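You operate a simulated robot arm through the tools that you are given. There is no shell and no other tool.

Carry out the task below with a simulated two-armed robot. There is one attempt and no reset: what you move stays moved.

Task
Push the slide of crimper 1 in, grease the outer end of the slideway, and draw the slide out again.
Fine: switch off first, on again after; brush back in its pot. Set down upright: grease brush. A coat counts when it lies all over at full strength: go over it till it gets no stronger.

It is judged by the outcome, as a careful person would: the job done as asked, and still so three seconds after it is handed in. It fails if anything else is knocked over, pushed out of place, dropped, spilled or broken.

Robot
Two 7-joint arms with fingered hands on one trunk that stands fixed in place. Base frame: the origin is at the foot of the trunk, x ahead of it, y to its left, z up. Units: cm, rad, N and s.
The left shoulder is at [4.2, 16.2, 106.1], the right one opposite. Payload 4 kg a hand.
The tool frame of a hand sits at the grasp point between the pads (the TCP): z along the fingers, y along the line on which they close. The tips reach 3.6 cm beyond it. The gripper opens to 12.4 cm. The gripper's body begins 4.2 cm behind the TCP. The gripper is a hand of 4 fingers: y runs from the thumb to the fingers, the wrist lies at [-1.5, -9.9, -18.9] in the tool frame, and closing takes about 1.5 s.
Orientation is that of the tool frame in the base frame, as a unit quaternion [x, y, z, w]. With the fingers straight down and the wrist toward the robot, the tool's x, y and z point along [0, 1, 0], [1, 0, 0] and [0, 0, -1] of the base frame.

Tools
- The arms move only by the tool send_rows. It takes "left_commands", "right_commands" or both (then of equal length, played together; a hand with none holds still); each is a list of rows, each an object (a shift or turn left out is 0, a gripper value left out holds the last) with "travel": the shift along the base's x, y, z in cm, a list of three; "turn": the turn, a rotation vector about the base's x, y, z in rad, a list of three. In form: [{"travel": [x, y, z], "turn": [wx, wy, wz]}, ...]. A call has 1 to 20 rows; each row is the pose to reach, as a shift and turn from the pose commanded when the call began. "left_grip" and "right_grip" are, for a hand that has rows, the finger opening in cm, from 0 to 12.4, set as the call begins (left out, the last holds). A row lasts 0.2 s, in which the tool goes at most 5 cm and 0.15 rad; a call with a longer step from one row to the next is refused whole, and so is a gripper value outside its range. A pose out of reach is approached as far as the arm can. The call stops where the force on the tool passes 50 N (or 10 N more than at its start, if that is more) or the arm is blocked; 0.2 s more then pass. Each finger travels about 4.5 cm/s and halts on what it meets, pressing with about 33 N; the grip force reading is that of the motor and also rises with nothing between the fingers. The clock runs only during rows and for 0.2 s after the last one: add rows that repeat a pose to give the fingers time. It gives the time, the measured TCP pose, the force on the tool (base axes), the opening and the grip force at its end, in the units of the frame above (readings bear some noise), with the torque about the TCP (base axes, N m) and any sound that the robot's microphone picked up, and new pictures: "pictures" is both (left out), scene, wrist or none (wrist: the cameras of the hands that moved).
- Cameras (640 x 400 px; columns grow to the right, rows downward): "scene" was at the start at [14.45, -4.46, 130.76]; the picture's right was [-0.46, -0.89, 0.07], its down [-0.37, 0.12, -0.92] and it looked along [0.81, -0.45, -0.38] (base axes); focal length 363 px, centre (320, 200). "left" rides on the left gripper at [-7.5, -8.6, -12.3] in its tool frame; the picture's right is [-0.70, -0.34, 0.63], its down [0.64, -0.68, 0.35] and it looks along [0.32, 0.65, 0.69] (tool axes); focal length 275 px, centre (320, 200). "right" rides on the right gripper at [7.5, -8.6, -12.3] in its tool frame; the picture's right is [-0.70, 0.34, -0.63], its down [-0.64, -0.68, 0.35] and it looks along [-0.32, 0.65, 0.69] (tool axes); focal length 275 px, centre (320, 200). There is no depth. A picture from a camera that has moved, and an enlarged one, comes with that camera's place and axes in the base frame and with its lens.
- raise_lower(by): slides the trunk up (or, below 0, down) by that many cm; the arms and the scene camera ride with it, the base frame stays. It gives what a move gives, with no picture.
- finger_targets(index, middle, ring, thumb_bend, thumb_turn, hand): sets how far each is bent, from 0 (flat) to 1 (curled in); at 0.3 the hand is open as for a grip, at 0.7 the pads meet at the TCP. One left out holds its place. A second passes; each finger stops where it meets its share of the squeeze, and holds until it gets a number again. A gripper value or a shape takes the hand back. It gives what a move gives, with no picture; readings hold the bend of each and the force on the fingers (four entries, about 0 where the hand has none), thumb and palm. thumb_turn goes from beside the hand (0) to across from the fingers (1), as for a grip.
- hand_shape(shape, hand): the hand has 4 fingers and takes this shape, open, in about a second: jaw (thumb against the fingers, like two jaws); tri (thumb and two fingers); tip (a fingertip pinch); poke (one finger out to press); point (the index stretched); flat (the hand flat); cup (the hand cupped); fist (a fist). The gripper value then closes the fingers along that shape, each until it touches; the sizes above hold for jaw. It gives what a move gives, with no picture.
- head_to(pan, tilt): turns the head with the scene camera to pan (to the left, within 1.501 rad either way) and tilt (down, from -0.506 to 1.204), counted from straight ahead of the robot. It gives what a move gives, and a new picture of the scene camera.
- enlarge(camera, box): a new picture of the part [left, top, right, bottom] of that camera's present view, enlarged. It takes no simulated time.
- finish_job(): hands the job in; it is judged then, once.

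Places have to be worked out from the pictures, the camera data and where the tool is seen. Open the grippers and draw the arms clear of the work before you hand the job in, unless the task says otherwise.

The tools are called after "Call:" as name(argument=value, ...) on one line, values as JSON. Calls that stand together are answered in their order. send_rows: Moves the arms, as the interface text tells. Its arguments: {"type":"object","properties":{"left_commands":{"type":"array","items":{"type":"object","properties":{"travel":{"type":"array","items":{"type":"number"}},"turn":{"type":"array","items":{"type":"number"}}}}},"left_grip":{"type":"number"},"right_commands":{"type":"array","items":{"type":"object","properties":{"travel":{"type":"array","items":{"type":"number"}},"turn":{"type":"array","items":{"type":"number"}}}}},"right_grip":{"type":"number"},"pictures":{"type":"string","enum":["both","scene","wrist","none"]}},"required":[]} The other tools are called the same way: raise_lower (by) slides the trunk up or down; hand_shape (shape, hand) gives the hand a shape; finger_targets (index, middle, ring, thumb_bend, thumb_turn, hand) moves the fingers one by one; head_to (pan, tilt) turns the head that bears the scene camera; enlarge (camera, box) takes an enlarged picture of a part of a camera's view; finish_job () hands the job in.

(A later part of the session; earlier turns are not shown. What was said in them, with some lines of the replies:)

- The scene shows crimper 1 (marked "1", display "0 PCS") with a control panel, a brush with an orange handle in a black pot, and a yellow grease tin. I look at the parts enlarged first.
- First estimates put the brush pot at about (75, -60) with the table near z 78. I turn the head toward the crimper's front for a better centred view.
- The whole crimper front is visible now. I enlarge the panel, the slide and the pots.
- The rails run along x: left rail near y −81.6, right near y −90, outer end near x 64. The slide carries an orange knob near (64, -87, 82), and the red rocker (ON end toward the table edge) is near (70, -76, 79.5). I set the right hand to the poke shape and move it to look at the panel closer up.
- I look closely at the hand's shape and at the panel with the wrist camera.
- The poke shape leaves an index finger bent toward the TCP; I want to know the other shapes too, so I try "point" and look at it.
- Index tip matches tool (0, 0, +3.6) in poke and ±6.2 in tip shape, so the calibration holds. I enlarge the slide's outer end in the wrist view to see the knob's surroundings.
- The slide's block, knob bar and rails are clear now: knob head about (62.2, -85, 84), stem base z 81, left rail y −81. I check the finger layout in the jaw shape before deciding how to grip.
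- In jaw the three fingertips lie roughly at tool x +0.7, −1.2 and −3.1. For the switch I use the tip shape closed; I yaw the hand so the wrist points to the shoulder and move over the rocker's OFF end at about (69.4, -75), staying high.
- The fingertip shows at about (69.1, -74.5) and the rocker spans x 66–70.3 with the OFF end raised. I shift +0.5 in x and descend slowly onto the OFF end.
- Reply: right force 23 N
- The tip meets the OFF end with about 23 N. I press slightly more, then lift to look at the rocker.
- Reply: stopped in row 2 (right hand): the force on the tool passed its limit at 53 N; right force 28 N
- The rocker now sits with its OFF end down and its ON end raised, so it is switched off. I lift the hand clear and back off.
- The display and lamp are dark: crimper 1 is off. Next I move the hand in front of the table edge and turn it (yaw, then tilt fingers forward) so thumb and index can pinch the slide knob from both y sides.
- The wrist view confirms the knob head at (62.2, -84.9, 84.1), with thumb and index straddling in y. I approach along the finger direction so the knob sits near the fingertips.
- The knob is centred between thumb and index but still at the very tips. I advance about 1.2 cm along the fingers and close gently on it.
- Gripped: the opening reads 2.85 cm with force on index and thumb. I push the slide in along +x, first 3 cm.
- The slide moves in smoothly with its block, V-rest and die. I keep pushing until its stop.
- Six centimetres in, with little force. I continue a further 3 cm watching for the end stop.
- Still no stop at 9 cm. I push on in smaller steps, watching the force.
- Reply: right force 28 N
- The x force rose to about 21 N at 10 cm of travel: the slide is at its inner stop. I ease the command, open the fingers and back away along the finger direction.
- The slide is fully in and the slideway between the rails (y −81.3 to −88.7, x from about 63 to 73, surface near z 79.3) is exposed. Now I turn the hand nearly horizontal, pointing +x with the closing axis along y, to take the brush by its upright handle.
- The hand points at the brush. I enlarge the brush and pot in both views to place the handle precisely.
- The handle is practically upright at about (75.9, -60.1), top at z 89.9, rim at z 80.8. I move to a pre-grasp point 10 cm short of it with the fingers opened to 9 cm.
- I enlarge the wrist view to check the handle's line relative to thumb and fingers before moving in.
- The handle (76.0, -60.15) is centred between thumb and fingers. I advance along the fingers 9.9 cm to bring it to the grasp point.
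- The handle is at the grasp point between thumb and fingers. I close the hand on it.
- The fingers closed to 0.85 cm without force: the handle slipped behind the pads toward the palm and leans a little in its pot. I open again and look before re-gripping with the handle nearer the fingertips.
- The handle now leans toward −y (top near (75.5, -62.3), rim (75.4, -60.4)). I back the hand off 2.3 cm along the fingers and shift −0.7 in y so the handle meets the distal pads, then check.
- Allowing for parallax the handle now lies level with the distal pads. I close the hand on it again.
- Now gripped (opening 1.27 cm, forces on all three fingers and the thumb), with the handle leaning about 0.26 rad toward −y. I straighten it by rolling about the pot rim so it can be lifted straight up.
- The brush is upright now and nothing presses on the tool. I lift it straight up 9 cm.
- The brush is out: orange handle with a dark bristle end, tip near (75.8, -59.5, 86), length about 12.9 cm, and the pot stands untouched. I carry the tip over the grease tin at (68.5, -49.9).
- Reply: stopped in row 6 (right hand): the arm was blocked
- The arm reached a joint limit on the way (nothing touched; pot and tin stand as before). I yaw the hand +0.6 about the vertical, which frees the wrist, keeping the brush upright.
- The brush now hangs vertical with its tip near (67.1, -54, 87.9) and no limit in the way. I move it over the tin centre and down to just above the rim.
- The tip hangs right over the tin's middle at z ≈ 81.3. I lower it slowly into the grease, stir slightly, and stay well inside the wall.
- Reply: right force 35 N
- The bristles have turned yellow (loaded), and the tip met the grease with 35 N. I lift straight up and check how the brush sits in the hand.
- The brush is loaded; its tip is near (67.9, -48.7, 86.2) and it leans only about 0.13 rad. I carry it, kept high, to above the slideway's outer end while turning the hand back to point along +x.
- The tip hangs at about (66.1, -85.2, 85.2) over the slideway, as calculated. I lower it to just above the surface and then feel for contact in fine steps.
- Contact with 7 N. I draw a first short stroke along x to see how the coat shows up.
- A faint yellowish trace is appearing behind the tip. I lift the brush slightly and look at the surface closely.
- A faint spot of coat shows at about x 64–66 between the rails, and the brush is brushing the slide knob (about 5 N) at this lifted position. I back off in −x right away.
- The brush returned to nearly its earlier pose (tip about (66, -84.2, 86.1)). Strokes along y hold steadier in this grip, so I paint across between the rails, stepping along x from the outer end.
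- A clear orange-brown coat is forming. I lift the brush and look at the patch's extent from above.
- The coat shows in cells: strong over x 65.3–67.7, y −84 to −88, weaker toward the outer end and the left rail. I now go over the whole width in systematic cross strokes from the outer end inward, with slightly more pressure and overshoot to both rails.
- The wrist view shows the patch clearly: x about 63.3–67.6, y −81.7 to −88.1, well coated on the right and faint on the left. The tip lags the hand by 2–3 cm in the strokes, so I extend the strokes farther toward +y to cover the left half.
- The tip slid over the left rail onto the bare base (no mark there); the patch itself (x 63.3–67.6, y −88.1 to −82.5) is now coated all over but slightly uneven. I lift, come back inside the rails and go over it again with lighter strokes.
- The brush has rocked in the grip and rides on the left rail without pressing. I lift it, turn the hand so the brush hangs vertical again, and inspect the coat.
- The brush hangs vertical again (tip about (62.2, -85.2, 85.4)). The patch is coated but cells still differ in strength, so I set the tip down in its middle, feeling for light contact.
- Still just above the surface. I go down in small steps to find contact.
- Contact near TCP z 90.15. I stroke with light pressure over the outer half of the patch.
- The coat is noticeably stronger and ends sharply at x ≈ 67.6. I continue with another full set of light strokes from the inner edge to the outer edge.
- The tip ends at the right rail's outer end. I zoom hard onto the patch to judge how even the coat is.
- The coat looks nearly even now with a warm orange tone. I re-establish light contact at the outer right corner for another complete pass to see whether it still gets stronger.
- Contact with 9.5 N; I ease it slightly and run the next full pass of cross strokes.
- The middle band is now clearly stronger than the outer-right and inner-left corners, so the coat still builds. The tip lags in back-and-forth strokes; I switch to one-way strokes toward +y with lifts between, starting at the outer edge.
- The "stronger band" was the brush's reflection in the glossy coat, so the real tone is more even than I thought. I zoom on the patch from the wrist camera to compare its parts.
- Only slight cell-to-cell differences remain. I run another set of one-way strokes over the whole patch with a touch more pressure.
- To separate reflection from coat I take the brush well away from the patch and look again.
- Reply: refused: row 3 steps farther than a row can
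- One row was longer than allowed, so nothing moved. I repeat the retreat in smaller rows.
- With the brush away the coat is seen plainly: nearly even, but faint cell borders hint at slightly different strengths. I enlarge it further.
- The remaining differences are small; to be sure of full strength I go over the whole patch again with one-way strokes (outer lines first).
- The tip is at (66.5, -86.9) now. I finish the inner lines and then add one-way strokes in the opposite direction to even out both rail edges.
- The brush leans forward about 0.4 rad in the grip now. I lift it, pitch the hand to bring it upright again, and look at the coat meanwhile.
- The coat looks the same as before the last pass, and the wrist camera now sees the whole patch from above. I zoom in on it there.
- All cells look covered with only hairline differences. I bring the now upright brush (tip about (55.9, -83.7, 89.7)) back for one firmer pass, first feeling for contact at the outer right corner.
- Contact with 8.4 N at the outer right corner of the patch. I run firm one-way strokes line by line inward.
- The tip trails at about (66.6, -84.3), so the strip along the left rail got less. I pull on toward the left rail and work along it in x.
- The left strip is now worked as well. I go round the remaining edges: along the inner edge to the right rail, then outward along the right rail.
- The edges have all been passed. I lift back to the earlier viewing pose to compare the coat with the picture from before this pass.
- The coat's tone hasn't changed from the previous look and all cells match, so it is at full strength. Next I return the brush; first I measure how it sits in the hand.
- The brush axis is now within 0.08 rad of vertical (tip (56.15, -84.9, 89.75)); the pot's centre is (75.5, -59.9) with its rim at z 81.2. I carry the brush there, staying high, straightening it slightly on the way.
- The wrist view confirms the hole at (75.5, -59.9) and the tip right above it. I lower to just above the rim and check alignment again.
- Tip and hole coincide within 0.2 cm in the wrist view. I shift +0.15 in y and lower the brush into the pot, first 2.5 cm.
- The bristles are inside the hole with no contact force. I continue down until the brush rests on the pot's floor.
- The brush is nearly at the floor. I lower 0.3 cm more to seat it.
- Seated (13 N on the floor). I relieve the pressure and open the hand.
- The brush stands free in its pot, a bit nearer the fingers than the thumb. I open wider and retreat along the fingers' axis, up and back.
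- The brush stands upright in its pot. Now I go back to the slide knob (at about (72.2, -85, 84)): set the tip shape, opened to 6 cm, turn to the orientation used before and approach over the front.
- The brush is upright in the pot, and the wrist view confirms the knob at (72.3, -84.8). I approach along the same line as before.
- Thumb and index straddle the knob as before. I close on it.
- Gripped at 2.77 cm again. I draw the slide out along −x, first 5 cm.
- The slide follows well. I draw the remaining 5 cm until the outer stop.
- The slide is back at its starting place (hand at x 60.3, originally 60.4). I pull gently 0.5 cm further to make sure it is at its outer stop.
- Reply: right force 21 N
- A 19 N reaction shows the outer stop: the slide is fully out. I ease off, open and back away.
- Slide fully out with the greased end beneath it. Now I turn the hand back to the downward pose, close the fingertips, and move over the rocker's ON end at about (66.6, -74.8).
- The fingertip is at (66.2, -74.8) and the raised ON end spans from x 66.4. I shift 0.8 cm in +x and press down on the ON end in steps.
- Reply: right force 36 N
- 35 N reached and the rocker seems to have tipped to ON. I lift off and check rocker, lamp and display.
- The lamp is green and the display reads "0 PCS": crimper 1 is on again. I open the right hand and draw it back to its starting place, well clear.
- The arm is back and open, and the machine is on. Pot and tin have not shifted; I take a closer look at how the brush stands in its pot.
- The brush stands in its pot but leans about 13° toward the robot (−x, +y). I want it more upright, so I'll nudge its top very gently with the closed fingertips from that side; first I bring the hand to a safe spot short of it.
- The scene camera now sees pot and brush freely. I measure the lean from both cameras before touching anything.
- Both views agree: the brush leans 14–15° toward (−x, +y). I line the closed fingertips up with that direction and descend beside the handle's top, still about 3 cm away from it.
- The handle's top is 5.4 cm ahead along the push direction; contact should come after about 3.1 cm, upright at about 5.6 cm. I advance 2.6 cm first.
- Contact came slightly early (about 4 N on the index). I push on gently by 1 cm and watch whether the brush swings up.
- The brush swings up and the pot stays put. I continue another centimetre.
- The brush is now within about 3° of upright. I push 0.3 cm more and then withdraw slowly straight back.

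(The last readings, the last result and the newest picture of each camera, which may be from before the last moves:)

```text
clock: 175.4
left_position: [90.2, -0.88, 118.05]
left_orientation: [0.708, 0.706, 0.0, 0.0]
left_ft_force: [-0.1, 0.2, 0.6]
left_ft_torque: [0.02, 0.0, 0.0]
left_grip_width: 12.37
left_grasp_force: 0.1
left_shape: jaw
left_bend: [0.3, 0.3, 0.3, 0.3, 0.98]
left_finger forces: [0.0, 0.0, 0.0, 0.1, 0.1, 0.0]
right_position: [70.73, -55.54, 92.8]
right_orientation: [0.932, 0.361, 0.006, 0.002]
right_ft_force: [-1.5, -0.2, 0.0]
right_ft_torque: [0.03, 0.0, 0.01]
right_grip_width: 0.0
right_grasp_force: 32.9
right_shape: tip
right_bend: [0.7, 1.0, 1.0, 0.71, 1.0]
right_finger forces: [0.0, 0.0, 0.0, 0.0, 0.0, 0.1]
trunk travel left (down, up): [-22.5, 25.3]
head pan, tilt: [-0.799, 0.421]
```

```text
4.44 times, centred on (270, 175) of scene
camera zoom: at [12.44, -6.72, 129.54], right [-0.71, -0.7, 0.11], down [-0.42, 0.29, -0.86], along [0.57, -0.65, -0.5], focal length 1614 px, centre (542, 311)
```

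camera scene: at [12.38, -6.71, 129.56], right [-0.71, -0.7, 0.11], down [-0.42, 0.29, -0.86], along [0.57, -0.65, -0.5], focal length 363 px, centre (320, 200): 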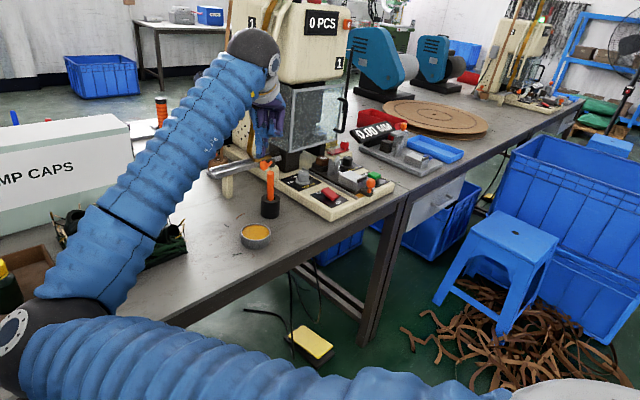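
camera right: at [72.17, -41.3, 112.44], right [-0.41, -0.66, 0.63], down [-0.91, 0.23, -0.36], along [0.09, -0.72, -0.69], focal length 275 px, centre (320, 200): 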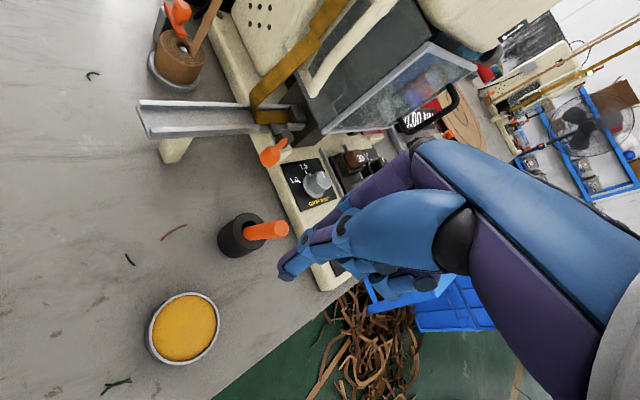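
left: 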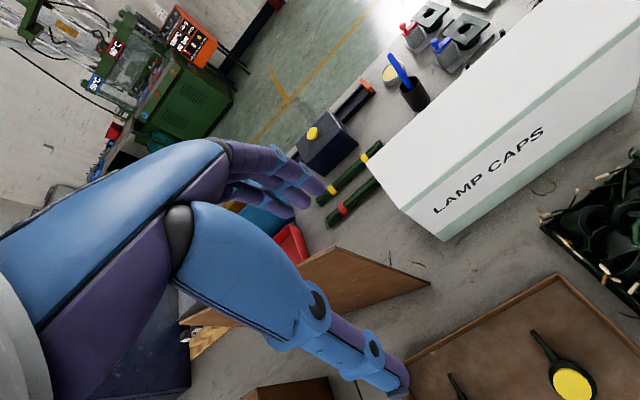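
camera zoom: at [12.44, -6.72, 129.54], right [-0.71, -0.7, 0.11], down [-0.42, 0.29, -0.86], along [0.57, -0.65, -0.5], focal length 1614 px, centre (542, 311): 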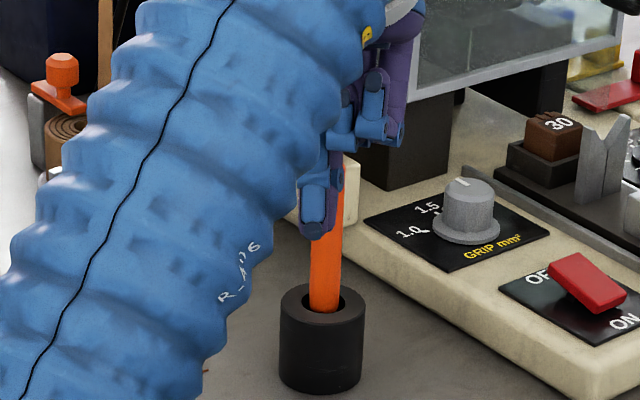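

The brush now stands upright on its own (lean about 3°). I retreat up and back to the starting place and open the hand.

Call:
send_rows(right_commands=[{"travel": [-1, 1, 3]}, {"travel": [-2, 2, 7]}, {"travel": [-4, 2, 11]}, {"travel": [-8, 1, 13], "turn": [0, 0, 0.14]}, {"travel": [-12, -1.5, 15], "turn": [0, 0, 0.28]}, {"travel": [-16, -4, 17], "turn": [0, 0, 0.42]}, {"travel": [-20, -6.5, 18.5], "turn": [0, 0, 0.56]}, {"travel": [-23.5, -9, 19.7], "turn": [0, 0, 0.7]}, {"travel": [-24.8, -10.3, 19.7], "turn": [0, 0, 0.83]}, {"travel": [-24.8, -10.3, 19.7], "turn": [0, 0, 0.83]}], pictures="none")

Call:
hand_shape(hand="right", shape="jaw")

Call:
enlarge(camera="right", box=[140, 60, 400, 300])

Call:
enlarge(camera="right", box=[220, 110, 300, 190])

Call:
head_to(pan=-0.7, tilt=0.3)

```text
refused: row 5 steps farther than a row can; nothing moved
```

```text
clock: 176.3
left_position: [90.14, -0.81, 117.91]
left_orientation: [0.707, 0.707, 0.0, 0.0]
left_ft_force: [0.9, -0.2, 0.0]
left_ft_torque: [-0.02, -0.05, 0.0]
left_grip_width: 12.36
left_grasp_force: 0.1
left_shape: jaw
left_bend: [0.3, 0.3, 0.3, 0.3, 0.98]
left_finger forces: [0.1, 0.0, 0.0, 0.0, 0.0, 0.1]
right_position: [70.81, -55.46, 92.82]
right_orientation: [0.932, 0.361, 0.006, 0.002]
right_ft_force: [0.1, 0.3, -1.8]
right_ft_torque: [0.0, 0.0, 0.01]
right_grip_width: 12.36
right_grasp_force: 0.0
right_shape: jaw
right_bend: [0.3, 0.3, 0.3, 0.3, 0.98]
right_finger forces: [0.0, 0.0, 0.1, 0.0, 0.0, 0.0]
trunk travel left (down, up): [-22.5, 25.3]
head pan, tilt: [-0.799, 0.421]
```

```text
1.67 times, centred on (270, 180) of right
camera zoom: at [70.39, -44.16, 105.22], right [-0.3, -0.72, 0.63], down [-0.93, 0.07, -0.36], along [0.21, -0.69, -0.69], focal length 459 px, centre (403, 233)
```

zoom: 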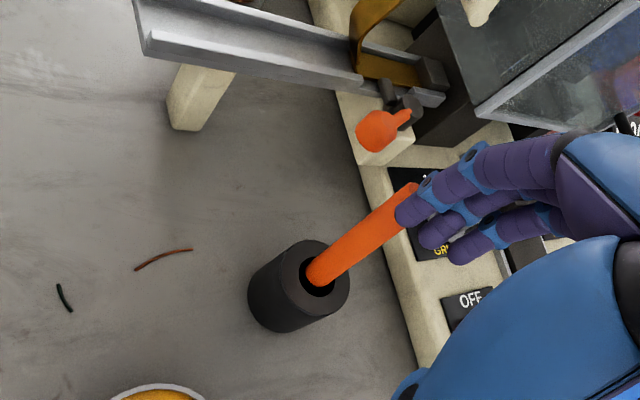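

```text
5.00 times, centred on (260, 150) of right
camera zoom: at [70.39, -44.16, 105.22], right [-0.3, -0.72, 0.63], down [-0.93, 0.07, -0.36], along [0.21, -0.69, -0.69], focal length 1376 px, centre (620, 450)
```

zoom: 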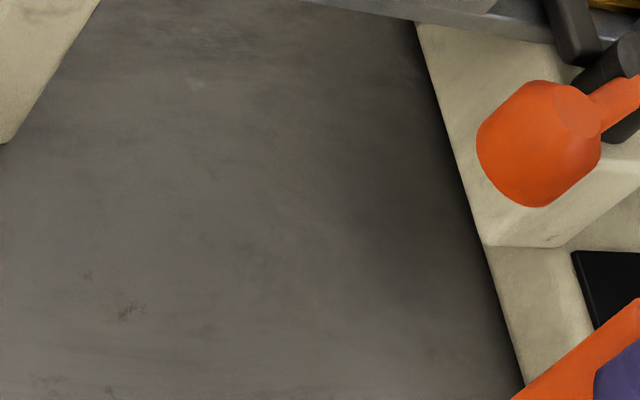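

```text
clock: 177.0
left_position: [90.26, -0.92, 118.0]
left_orientation: [0.708, 0.707, 0.0, 0.0]
left_ft_force: [0.0, 0.6, 0.3]
left_ft_torque: [0.01, 0.02, -0.02]
left_grip_width: 12.4
left_grasp_force: 0.1
left_shape: jaw
left_bend: [0.3, 0.3, 0.3, 0.3, 0.98]
left_finger forces: [0.0, 0.1, 0.0, 0.1, 0.1, 0.0]
right_position: [70.79, -55.54, 92.7]
right_orientation: [0.933, 0.36, 0.006, 0.002]
right_ft_force: [0.2, 0.0, -1.4]
right_ft_torque: [-0.04, 0.05, -0.01]
right_grip_width: 12.34
right_grasp_force: 0.1
right_shape: jaw
right_bend: [0.3, 0.3, 0.3, 0.3, 0.98]
right_finger forces: [0.1, 0.0, 0.1, 0.0, 0.0, 0.1]
trunk travel left (down, up): [-22.5, 25.3]
head pan, tilt: [-0.7, 0.3]
camera scene: at [13.29, -6.11, 130.54], right [-0.64, -0.76, 0.1], down [-0.37, 0.19, -0.91], along [0.68, -0.62, -0.4], focal length 363 px, centre (320, 200)
```

scene: 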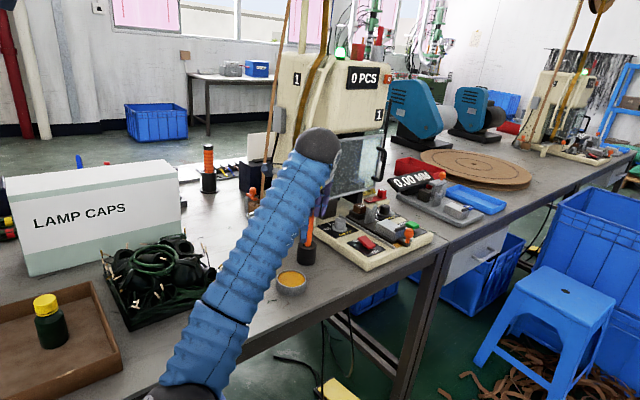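

My mistake: the retreat was refused but the hand opened beside the brush, and a finger may have touched its top. I look closely before moving anything.

Call:
enlarge(camera="right", box=[230, 120, 390, 260])

Call:
enlarge(camera="scene", box=[270, 180, 350, 290])

```text
2.86 times, centred on (310, 190) of right
camera zoom: at [70.39, -44.16, 105.22], right [-0.3, -0.72, 0.63], down [-0.93, 0.07, -0.36], along [0.21, -0.69, -0.69], focal length 786 px, centre (349, 229)
```

zoom: 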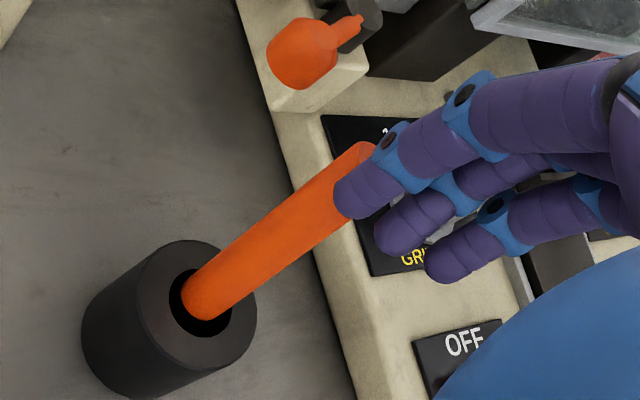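

```text
3.64 times, centred on (310, 235) of scene
camera zoom: at [13.29, -6.11, 130.54], right [-0.64, -0.76, 0.1], down [-0.37, 0.19, -0.91], along [0.68, -0.62, -0.4], focal length 1321 px, centre (356, 73)
```

zoom: 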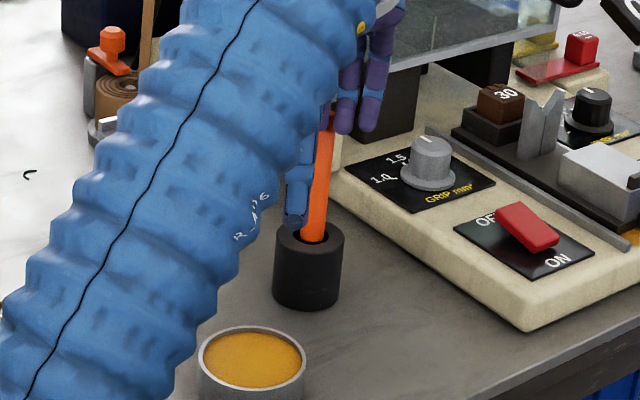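

A finger has tipped the brush the other way: it leans about 11° toward (+x, −y), still in its pot. I ease the hand back and straight up first.

Call:
send_rows(right_commands=[{"travel": [-0.4, 0.45, 0.4]}, {"travel": [-0.7, 0.77, 1.5]}, {"travel": [-0.7, 0.77, 4]}, {"travel": [-0.7, 0.77, 8]}, {"travel": [-0.7, 0.77, 10]}, {"travel": [-0.7, 0.77, 10]}], pictures="wrist")

Call:
enlarge(camera="scene", box=[270, 180, 350, 290])

```text
clock: 178.4
left_position: [90.12, -0.88, 117.87]
left_orientation: [0.707, 0.707, 0.0, 0.0]
left_ft_force: [0.2, -0.3, 0.3]
left_ft_torque: [-0.03, -0.01, -0.01]
left_grip_width: 12.37
left_grasp_force: 0.2
left_shape: jaw
left_bend: [0.3, 0.3, 0.3, 0.3, 0.98]
left_finger forces: [0.0, 0.0, 0.0, 0.0, 0.0, 0.0]
right_position: [70.01, -54.91, 102.85]
right_orientation: [0.932, 0.361, 0.006, 0.003]
right_ft_force: [-0.9, -1.2, 1.1]
right_ft_torque: [-0.03, 0.02, -0.04]
right_grip_width: 12.35
right_grasp_force: 0.0
right_shape: jaw
right_bend: [0.3, 0.3, 0.3, 0.3, 0.98]
right_finger forces: [0.0, 0.0, 0.0, 0.0, 0.1, 0.0]
trunk travel left (down, up): [-22.5, 25.3]
head pan, tilt: [-0.7, 0.3]
camera right: at [69.64, -43.39, 115.23], right [-0.3, -0.72, 0.63], down [-0.93, 0.07, -0.36], along [0.21, -0.69, -0.69], focal length 275 px, centre (320, 200)
```

right: 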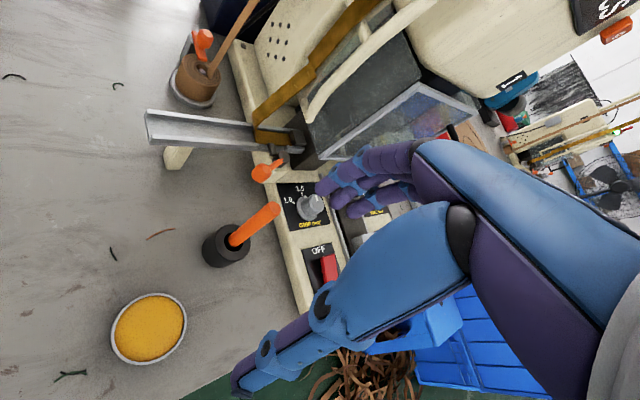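

```text
3.64 times, centred on (310, 235) of scene
camera zoom: at [13.3, -6.1, 130.53], right [-0.64, -0.76, 0.1], down [-0.37, 0.19, -0.91], along [0.68, -0.62, -0.4], focal length 1321 px, centre (356, 73)
```

zoom: 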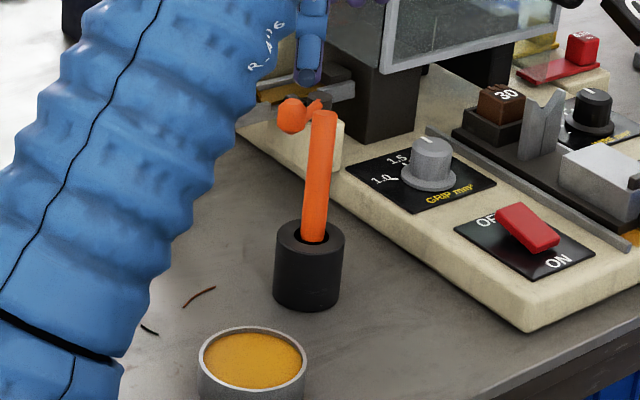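

The hand is clear of the brush. Plan: straddle the handle from above with thumb and index wide open (others curled), then close just enough to centre it upright. I set the tip shape here at a safe height first.

Call:
hand_shape(hand="right", shape="tip")

```text
clock: 179.3
left_position: [90.13, -0.85, 118.0]
left_orientation: [0.707, 0.707, 0.0, 0.0]
left_ft_force: [-0.1, 0.3, -0.6]
left_ft_torque: [0.05, -0.02, -0.01]
left_grip_width: 12.36
left_grasp_force: 0.1
left_shape: jaw
left_bend: [0.3, 0.3, 0.3, 0.3, 0.98]
left_finger forces: [0.0, 0.0, 0.1, 0.0, 0.0, 0.0]
right_position: [70.08, -54.77, 102.66]
right_orientation: [0.932, 0.361, 0.006, 0.003]
right_ft_force: [0.5, 1.1, 0.5]
right_ft_torque: [0.03, 0.0, 0.0]
right_grip_width: 12.36
right_grasp_force: 0.1
right_shape: tip
right_bend: [0.31, 0.98, 0.99, 0.3, 0.98]
right_finger forces: [0.1, 0.0, 0.1, 0.0, 0.0, 0.0]
trunk travel left (down, up): [-22.5, 25.3]
head pan, tilt: [-0.7, 0.3]
```

Tip shape is set, open to 12.4 cm, at z 102. I move above the pot (TCP (74.9, -59.6)) and look before lowering.

Call:
send_rows(right_commands=[{"travel": [1.6, -1.6, 0]}, {"travel": [3.2, -3.2, 0]}, {"travel": [4.85, -4.8, 0]}, {"travel": [4.85, -4.8, -3]}, {"travel": [4.85, -4.8, -5]}, {"travel": [4.85, -4.8, -5]}], pictures="wrist")

Call:
enlarge(camera="scene", box=[260, 140, 360, 280])

Call:
enlarge(camera="right", box=[180, 160, 400, 360])

```text
clock: 180.7
left_position: [90.2, -0.89, 117.95]
left_orientation: [0.707, 0.707, 0.0, 0.0]
left_ft_force: [0.4, -0.5, 0.3]
left_ft_torque: [0.0, 0.0, -0.01]
left_grip_width: 12.36
left_grasp_force: 0.0
left_shape: jaw
left_bend: [0.3, 0.3, 0.3, 0.3, 0.98]
left_finger forces: [0.0, 0.0, 0.0, 0.0, 0.0, 0.0]
right_position: [74.98, -59.59, 97.68]
right_orientation: [0.933, 0.36, 0.006, 0.003]
right_ft_force: [0.7, 0.5, 0.8]
right_ft_torque: [0.0, -0.03, -0.02]
right_grip_width: 12.39
right_grasp_force: 0.0
right_shape: tip
right_bend: [0.31, 0.98, 0.99, 0.3, 0.98]
right_finger forces: [0.0, 0.0, 0.1, 0.0, 0.1, 0.0]
trunk travel left (down, up): [-22.5, 25.3]
head pan, tilt: [-0.7, 0.3]
camera right: at [74.55, -48.11, 110.16], right [-0.3, -0.72, 0.63], down [-0.93, 0.07, -0.36], along [0.21, -0.69, -0.69], focal length 275 px, centre (320, 200)
```

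right: 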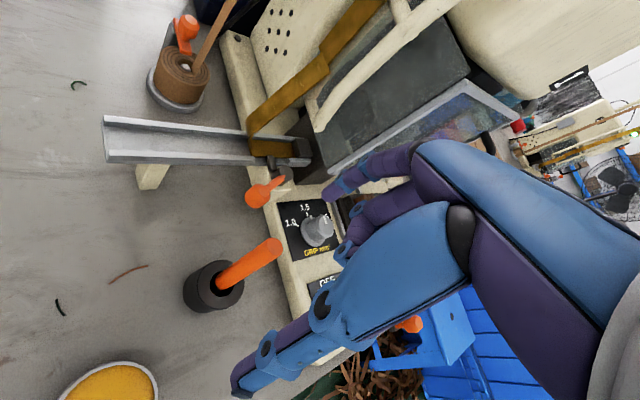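

```text
2.86 times, centred on (310, 210) of scene
camera zoom: at [13.28, -6.09, 130.55], right [-0.64, -0.76, 0.1], down [-0.37, 0.19, -0.91], along [0.68, -0.62, -0.4], focal length 1038 px, centre (349, 171)
```

zoom: 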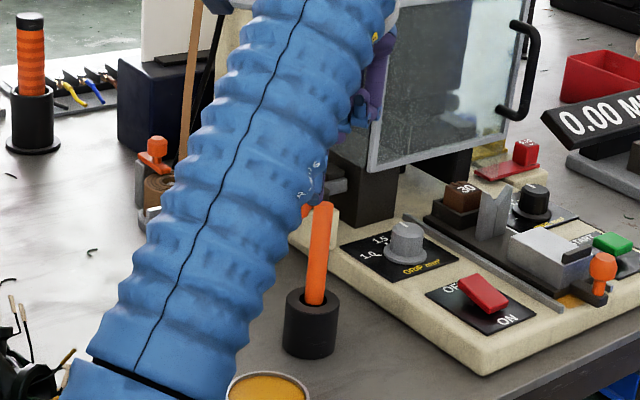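

```text
2.00 times, centred on (290, 260) of right
camera zoom: at [74.55, -48.11, 110.16], right [-0.3, -0.72, 0.63], down [-0.93, 0.07, -0.36], along [0.21, -0.69, -0.69], focal length 551 px, centre (380, 80)
```

zoom: 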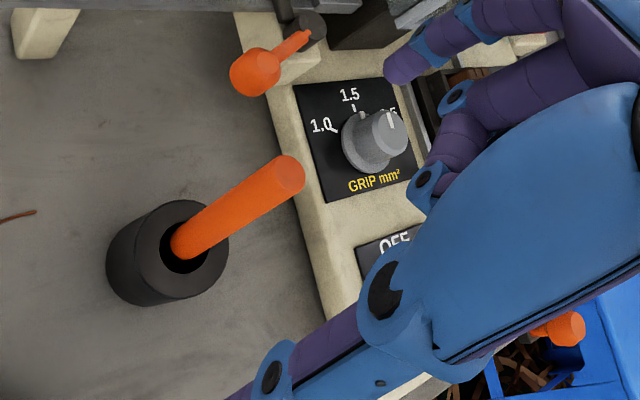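

Thumb and index will straddle the handle with wide margins (handle top at +2.7 cm, index at +6.2 cm). I lower straight down.

Call:
send_rows(right_commands=[{"travel": [0, 0, -2]}, {"travel": [0, 0, -4]}, {"travel": [0, 0, -5.5]}, {"travel": [0, 0, -6.6]}, {"travel": [0, 0, -7.2]}, {"travel": [0, 0, -7.2]}], pictures="none")

Call:
enlarge(camera="right", box=[180, 130, 400, 330])

Call:
enlarge(camera="scene", box=[260, 160, 360, 280])

```text
clock: 182.1
left_position: [90.09, -0.83, 117.98]
left_orientation: [0.707, 0.707, 0.0, 0.0]
left_ft_force: [0.1, -1.2, 0.6]
left_ft_torque: [-0.04, 0.01, 0.01]
left_grip_width: 12.35
left_grasp_force: 0.1
left_shape: jaw
left_bend: [0.3, 0.3, 0.3, 0.3, 0.98]
left_finger forces: [0.1, 0.0, 0.1, 0.2, 0.0, 0.0]
right_position: [74.82, -59.54, 90.59]
right_orientation: [0.932, 0.361, 0.006, 0.002]
right_ft_force: [0.6, 0.5, -0.1]
right_ft_torque: [-0.03, -0.02, 0.01]
right_grip_width: 12.35
right_grasp_force: 0.1
right_shape: tip
right_bend: [0.31, 0.98, 0.99, 0.3, 0.98]
right_finger forces: [0.0, 0.0, 0.0, 0.1, 0.0, 0.0]
trunk travel left (down, up): [-22.5, 25.3]
head pan, tilt: [-0.7, 0.3]
```

```text
2.00 times, centred on (290, 230) of right
camera zoom: at [74.51, -48.14, 102.96], right [-0.3, -0.72, 0.63], down [-0.93, 0.07, -0.36], along [0.21, -0.69, -0.69], focal length 551 px, centre (380, 140)
```

zoom: 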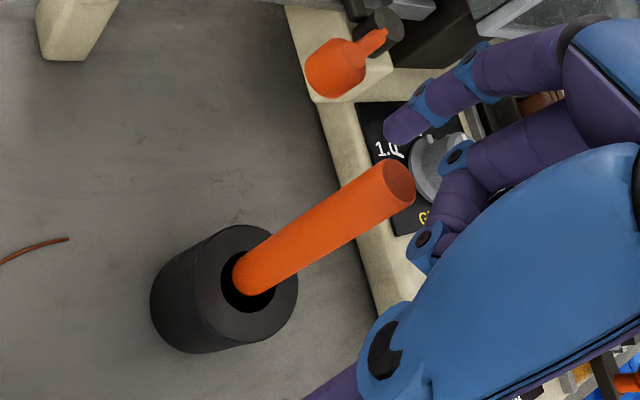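

```text
3.33 times, centred on (310, 220) of scene
camera zoom: at [13.29, -6.1, 130.54], right [-0.64, -0.76, 0.1], down [-0.37, 0.19, -0.91], along [0.68, -0.62, -0.4], focal length 1211 px, centre (353, 133)
```

zoom: 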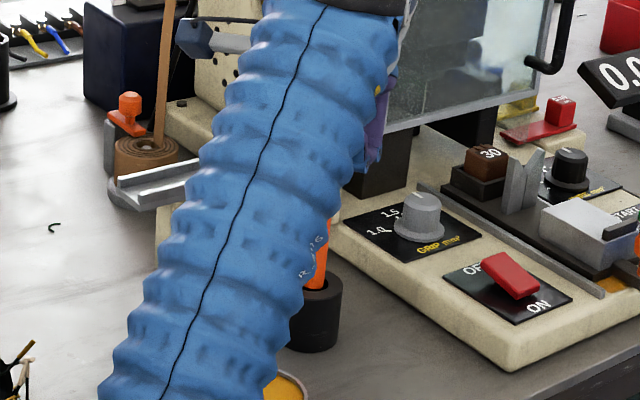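

Thumb and index straddle the leaning handle. I close in steps, first to 5 cm.

Call:
send_rows(right_commands=[{"travel": [0, 0, 0]}, {"travel": [0, 0, 0]}, {"travel": [0, 0, 0]}, {"travel": [0, 0, 0]}, {"travel": [0, 0, 0]}, {"travel": [0, 0, 0]}], right_grip=5, pictures="none")

Call:
enlarge(camera="right", box=[180, 130, 400, 330])

```text
clock: 183.5
left_position: [89.99, -0.88, 117.9]
left_orientation: [0.707, 0.707, 0.0, 0.0]
left_ft_force: [-0.2, 0.7, 0.2]
left_ft_torque: [0.0, 0.03, -0.03]
left_grip_width: 12.34
left_grasp_force: 0.1
left_shape: jaw
left_bend: [0.3, 0.3, 0.3, 0.3, 0.98]
left_finger forces: [0.1, 0.1, 0.1, 0.0, 0.0, 0.0]
right_position: [74.93, -59.58, 90.49]
right_orientation: [0.933, 0.361, 0.006, 0.003]
right_ft_force: [-0.2, -0.5, 0.0]
right_ft_torque: [-0.02, 0.01, 0.01]
right_grip_width: 5.2
right_grasp_force: 0.1
right_shape: tip
right_bend: [0.47, 0.98, 0.99, 0.58, 1.0]
right_finger forces: [0.0, 0.0, 0.1, 0.0, 0.0, 0.0]
trunk travel left (down, up): [-22.5, 25.3]
head pan, tilt: [-0.7, 0.3]
```

```text
2.00 times, centred on (290, 230) of right
camera zoom: at [74.52, -48.15, 102.96], right [-0.3, -0.72, 0.63], down [-0.93, 0.07, -0.36], along [0.21, -0.69, -0.69], focal length 551 px, centre (380, 140)
```

zoom: 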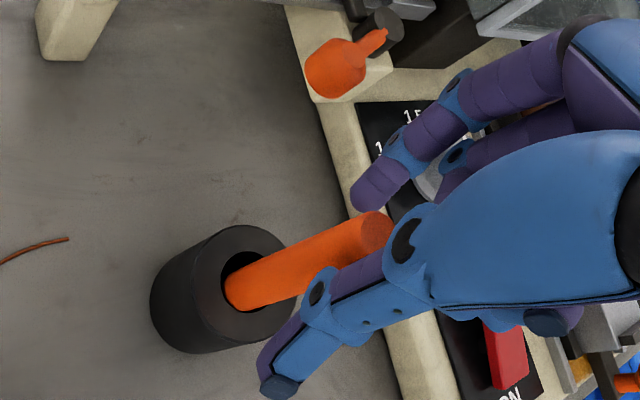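

The handle now stands upright between the fingers (top (75.6, -59.7), rim (75.5, -59.8)) with no force on them. I open wide again and check that it stays.

Call:
send_rows(right_commands=[{"travel": [0, 0, 0]}, {"travel": [0, 0, 0]}, {"travel": [0, 0, 0]}, {"travel": [0, 0, 0]}, {"travel": [0, 0, 0]}, {"travel": [0, 0, 0]}], right_grip=12, pictures="none")

Call:
enlarge(camera="right", box=[180, 130, 400, 330])

```text
clock: 184.9
left_position: [90.06, -0.93, 117.92]
left_orientation: [0.707, 0.707, 0.0, -0.001]
left_ft_force: [1.0, -1.0, -0.4]
left_ft_torque: [0.03, -0.01, 0.01]
left_grip_width: 12.37
left_grasp_force: 0.2
left_shape: jaw
left_bend: [0.3, 0.3, 0.3, 0.3, 0.98]
left_finger forces: [0.0, 0.1, 0.0, 0.0, 0.0, 0.0]
right_position: [74.81, -59.58, 90.48]
right_orientation: [0.933, 0.361, 0.006, 0.002]
right_ft_force: [-0.1, 0.2, 0.6]
right_ft_torque: [0.03, 0.05, 0.02]
right_grip_width: 11.95
right_grasp_force: 0.1
right_shape: tip
right_bend: [0.31, 0.98, 0.99, 0.3, 0.98]
right_finger forces: [0.0, 0.0, 0.0, 0.0, 0.0, 0.0]
trunk travel left (down, up): [-22.5, 25.3]
head pan, tilt: [-0.7, 0.3]
```

```text
2.00 times, centred on (290, 230) of right
camera zoom: at [74.52, -48.15, 102.95], right [-0.3, -0.72, 0.63], down [-0.93, 0.07, -0.36], along [0.21, -0.69, -0.69], focal length 551 px, centre (380, 140)
```

zoom: 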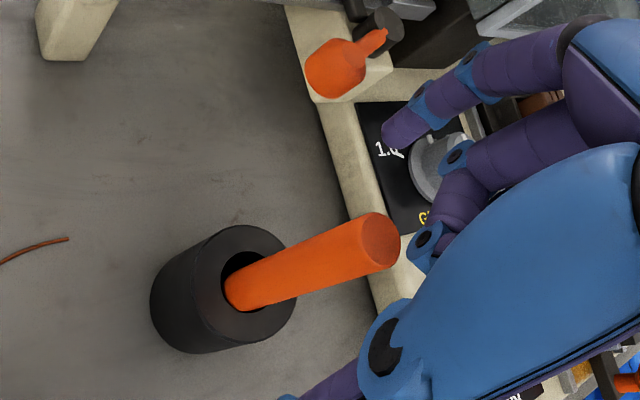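

It stands upright by itself. I raise the hand straight up, clear of the brush.

Call:
send_rows(right_commands=[{"travel": [0, 0, 2]}, {"travel": [0, 0, 5]}, {"travel": [0, 0, 9]}, {"travel": [0, 0, 13]}, {"travel": [0, 0, 16]}, {"travel": [0, 0, 16]}], pictures="wrist")

```text
clock: 186.3
left_position: [90.23, -0.82, 117.96]
left_orientation: [0.707, 0.707, 0.001, 0.0]
left_ft_force: [-0.6, 0.6, 0.1]
left_ft_torque: [-0.02, 0.02, -0.03]
left_grip_width: 12.38
left_grasp_force: 0.1
left_shape: jaw
left_bend: [0.3, 0.3, 0.3, 0.3, 0.98]
left_finger forces: [0.1, 0.1, 0.0, 0.1, 0.0, 0.0]
right_position: [74.81, -59.64, 106.58]
right_orientation: [0.933, 0.361, 0.005, 0.003]
right_ft_force: [-0.1, -1.2, -0.3]
right_ft_torque: [0.02, 0.0, 0.0]
right_grip_width: 11.97
right_grasp_force: 0.0
right_shape: tip
right_bend: [0.31, 0.98, 0.99, 0.3, 0.98]
right_finger forces: [0.1, 0.1, 0.1, 0.0, 0.0, 0.1]
trunk travel left (down, up): [-22.5, 25.3]
head pan, tilt: [-0.7, 0.3]
camera right: at [74.5, -48.17, 118.97], right [-0.3, -0.72, 0.63], down [-0.93, 0.07, -0.36], along [0.21, -0.69, -0.69], focal length 275 px, centre (320, 200)
```

right: 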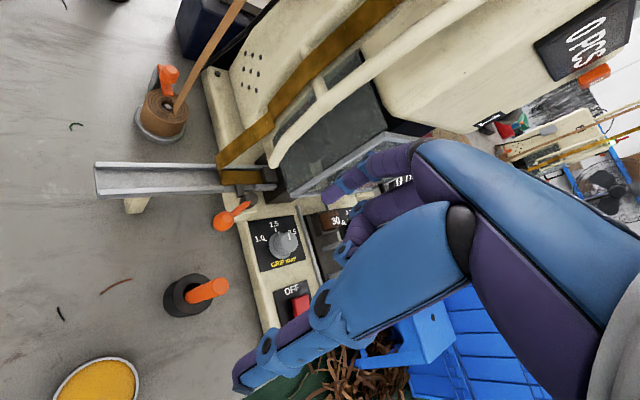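

All clear. I draw the arm back to its starting place in moderate rows.

Call:
send_rows(right_commands=[{"travel": [-4, -0.9, 1.5], "turn": [0, 0, 0.11]}, {"travel": [-8, -1.8, 3], "turn": [0, 0, 0.22]}, {"travel": [-12, -2.7, 4.5], "turn": [0, 0, 0.33]}, {"travel": [-16, -3.6, 5.5], "turn": [0, 0, 0.44]}, {"travel": [-20, -4.5, 6], "turn": [0, 0, 0.55]}, {"travel": [-24, -5.4, 6], "turn": [0, 0, 0.66]}, {"travel": [-28, -6.2, 6], "turn": [0, 0, 0.77]}, {"travel": [-29, -6.3, 6], "turn": [0, 0, 0.83]}, {"travel": [-29, -6.3, 6], "turn": [0, 0, 0.83]}], pictures="both")

```text
clock: 188.3
left_position: [90.24, -0.97, 117.95]
left_orientation: [0.707, 0.707, 0.0, 0.0]
left_ft_force: [0.0, 1.0, -1.2]
left_ft_torque: [0.0, -0.03, -0.02]
left_grip_width: 12.35
left_grasp_force: 0.1
left_shape: jaw
left_bend: [0.3, 0.3, 0.3, 0.3, 0.98]
left_finger forces: [0.0, 0.0, 0.0, 0.1, 0.0, 0.0]
right_position: [45.79, -66.03, 112.45]
right_orientation: [0.707, 0.707, 0.005, 0.0]
right_ft_force: [0.4, 0.6, -0.1]
right_ft_torque: [-0.01, 0.06, -0.01]
right_grip_width: 11.99
right_grasp_force: 0.0
right_shape: tip
right_bend: [0.31, 0.98, 0.99, 0.3, 0.98]
right_finger forces: [0.0, 0.0, 0.0, 0.1, 0.0, 0.0]
trunk travel left (down, up): [-22.5, 25.3]
head pan, tilt: [-0.7, 0.3]
camera scene: at [13.29, -6.12, 130.53], right [-0.64, -0.76, 0.1], down [-0.37, 0.19, -0.91], along [0.68, -0.62, -0.4], focal length 363 px, centre (320, 200)
camera right: at [37.23, -58.53, 125.04], right [0.33, -0.7, 0.63], down [-0.68, -0.64, -0.36], along [0.66, -0.31, -0.69], focal length 275 px, centre (320, 200)
```

scene: 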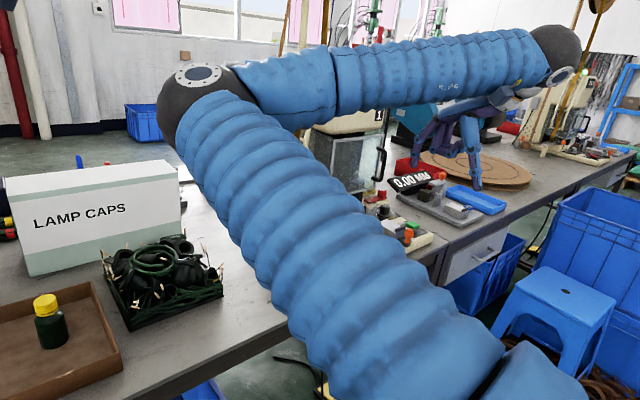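
right: 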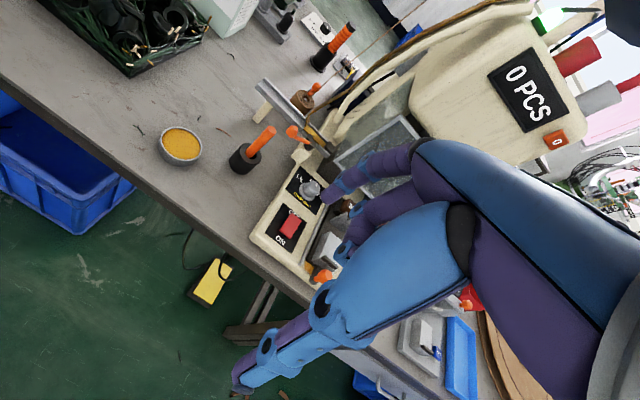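

The view matches the start: brush upright in its pot, display "0 PCS", slide out. I set the hand open in jaw shape and take a last close look.

Call:
hand_shape(hand="right", shape="jaw")

Call:
enlarge(camera="right", box=[140, 60, 400, 300])

Call:
enlarge(camera="right", box=[220, 110, 300, 190])

```text
clock: 189.2
left_position: [90.06, -0.89, 118.03]
left_orientation: [0.707, 0.707, 0.0, 0.0]
left_ft_force: [-0.2, -0.8, 0.0]
left_ft_torque: [0.01, -0.04, -0.02]
left_grip_width: 12.38
left_grasp_force: 0.1
left_shape: jaw
left_bend: [0.3, 0.3, 0.3, 0.3, 0.98]
left_finger forces: [0.0, 0.1, 0.0, 0.1, 0.1, 0.0]
right_position: [45.92, -65.9, 112.7]
right_orientation: [0.708, 0.706, 0.005, 0.0]
right_ft_force: [0.3, -0.7, -0.1]
right_ft_torque: [-0.01, -0.01, -0.02]
right_grip_width: 12.38
right_grasp_force: 0.1
right_shape: jaw
right_bend: [0.3, 0.3, 0.3, 0.3, 0.98]
right_finger forces: [0.1, 0.0, 0.0, 0.0, 0.0, 0.0]
trunk travel left (down, up): [-22.5, 25.3]
head pan, tilt: [-0.7, 0.3]
```

```text
1.67 times, centred on (270, 180) of right
camera zoom: at [37.26, -58.51, 125.06], right [0.33, -0.7, 0.63], down [-0.68, -0.64, -0.36], along [0.65, -0.31, -0.69], focal length 459 px, centre (403, 233)
```

zoom: 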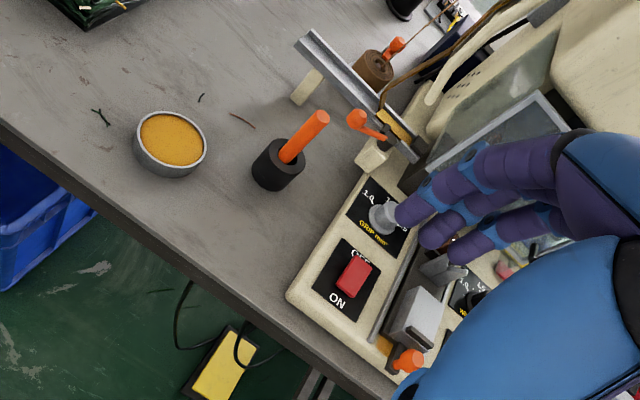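

```text
5.00 times, centred on (260, 150) of right
camera zoom: at [37.26, -58.51, 125.06], right [0.33, -0.7, 0.63], down [-0.68, -0.64, -0.36], along [0.65, -0.31, -0.69], focal length 1376 px, centre (620, 450)
```

zoom: 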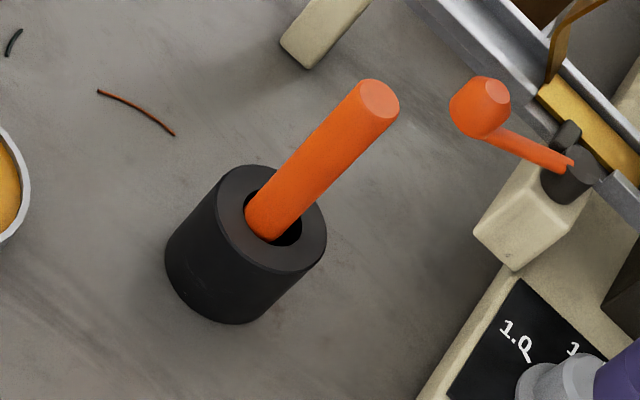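

Everything is in place: slide fully out over the greased slideway end, switch ON with lamp and display lit, brush upright in its pot, pot and tin where they were, and both hands open and clear. I hand the job in.

Call:
finish_job()

```text
The job is handed in.
```

The job is done and handed in. Crimper 1's slide went in to its stop, the outer end of the slideway was greased, and the slide was drawn out again to its outer stop.

- **Switch:** I turned it off first and back on at the end. The lamp is green and the display reads "0 PCS".
- **Grease coat:** It covers the patch between the rails, about 4.4 by 5.6 cm. I went over it until the colour stopped changing between passes, so I judged it to be at full strength by eye. The slide now covers most of it.
- **Brush:** It is back in its pot and standing upright. After I first set it down it leaned about 14°. While I was straightening it, a finger tipped it the other way inside the pot. I then centred it from above and it stands straight.
- **Surroundings:** The pot and grease tin did not move. During painting the brush tip slid over the left rail onto the bare base once and left no mark that I could see.

Both hands are open and clear of the work.
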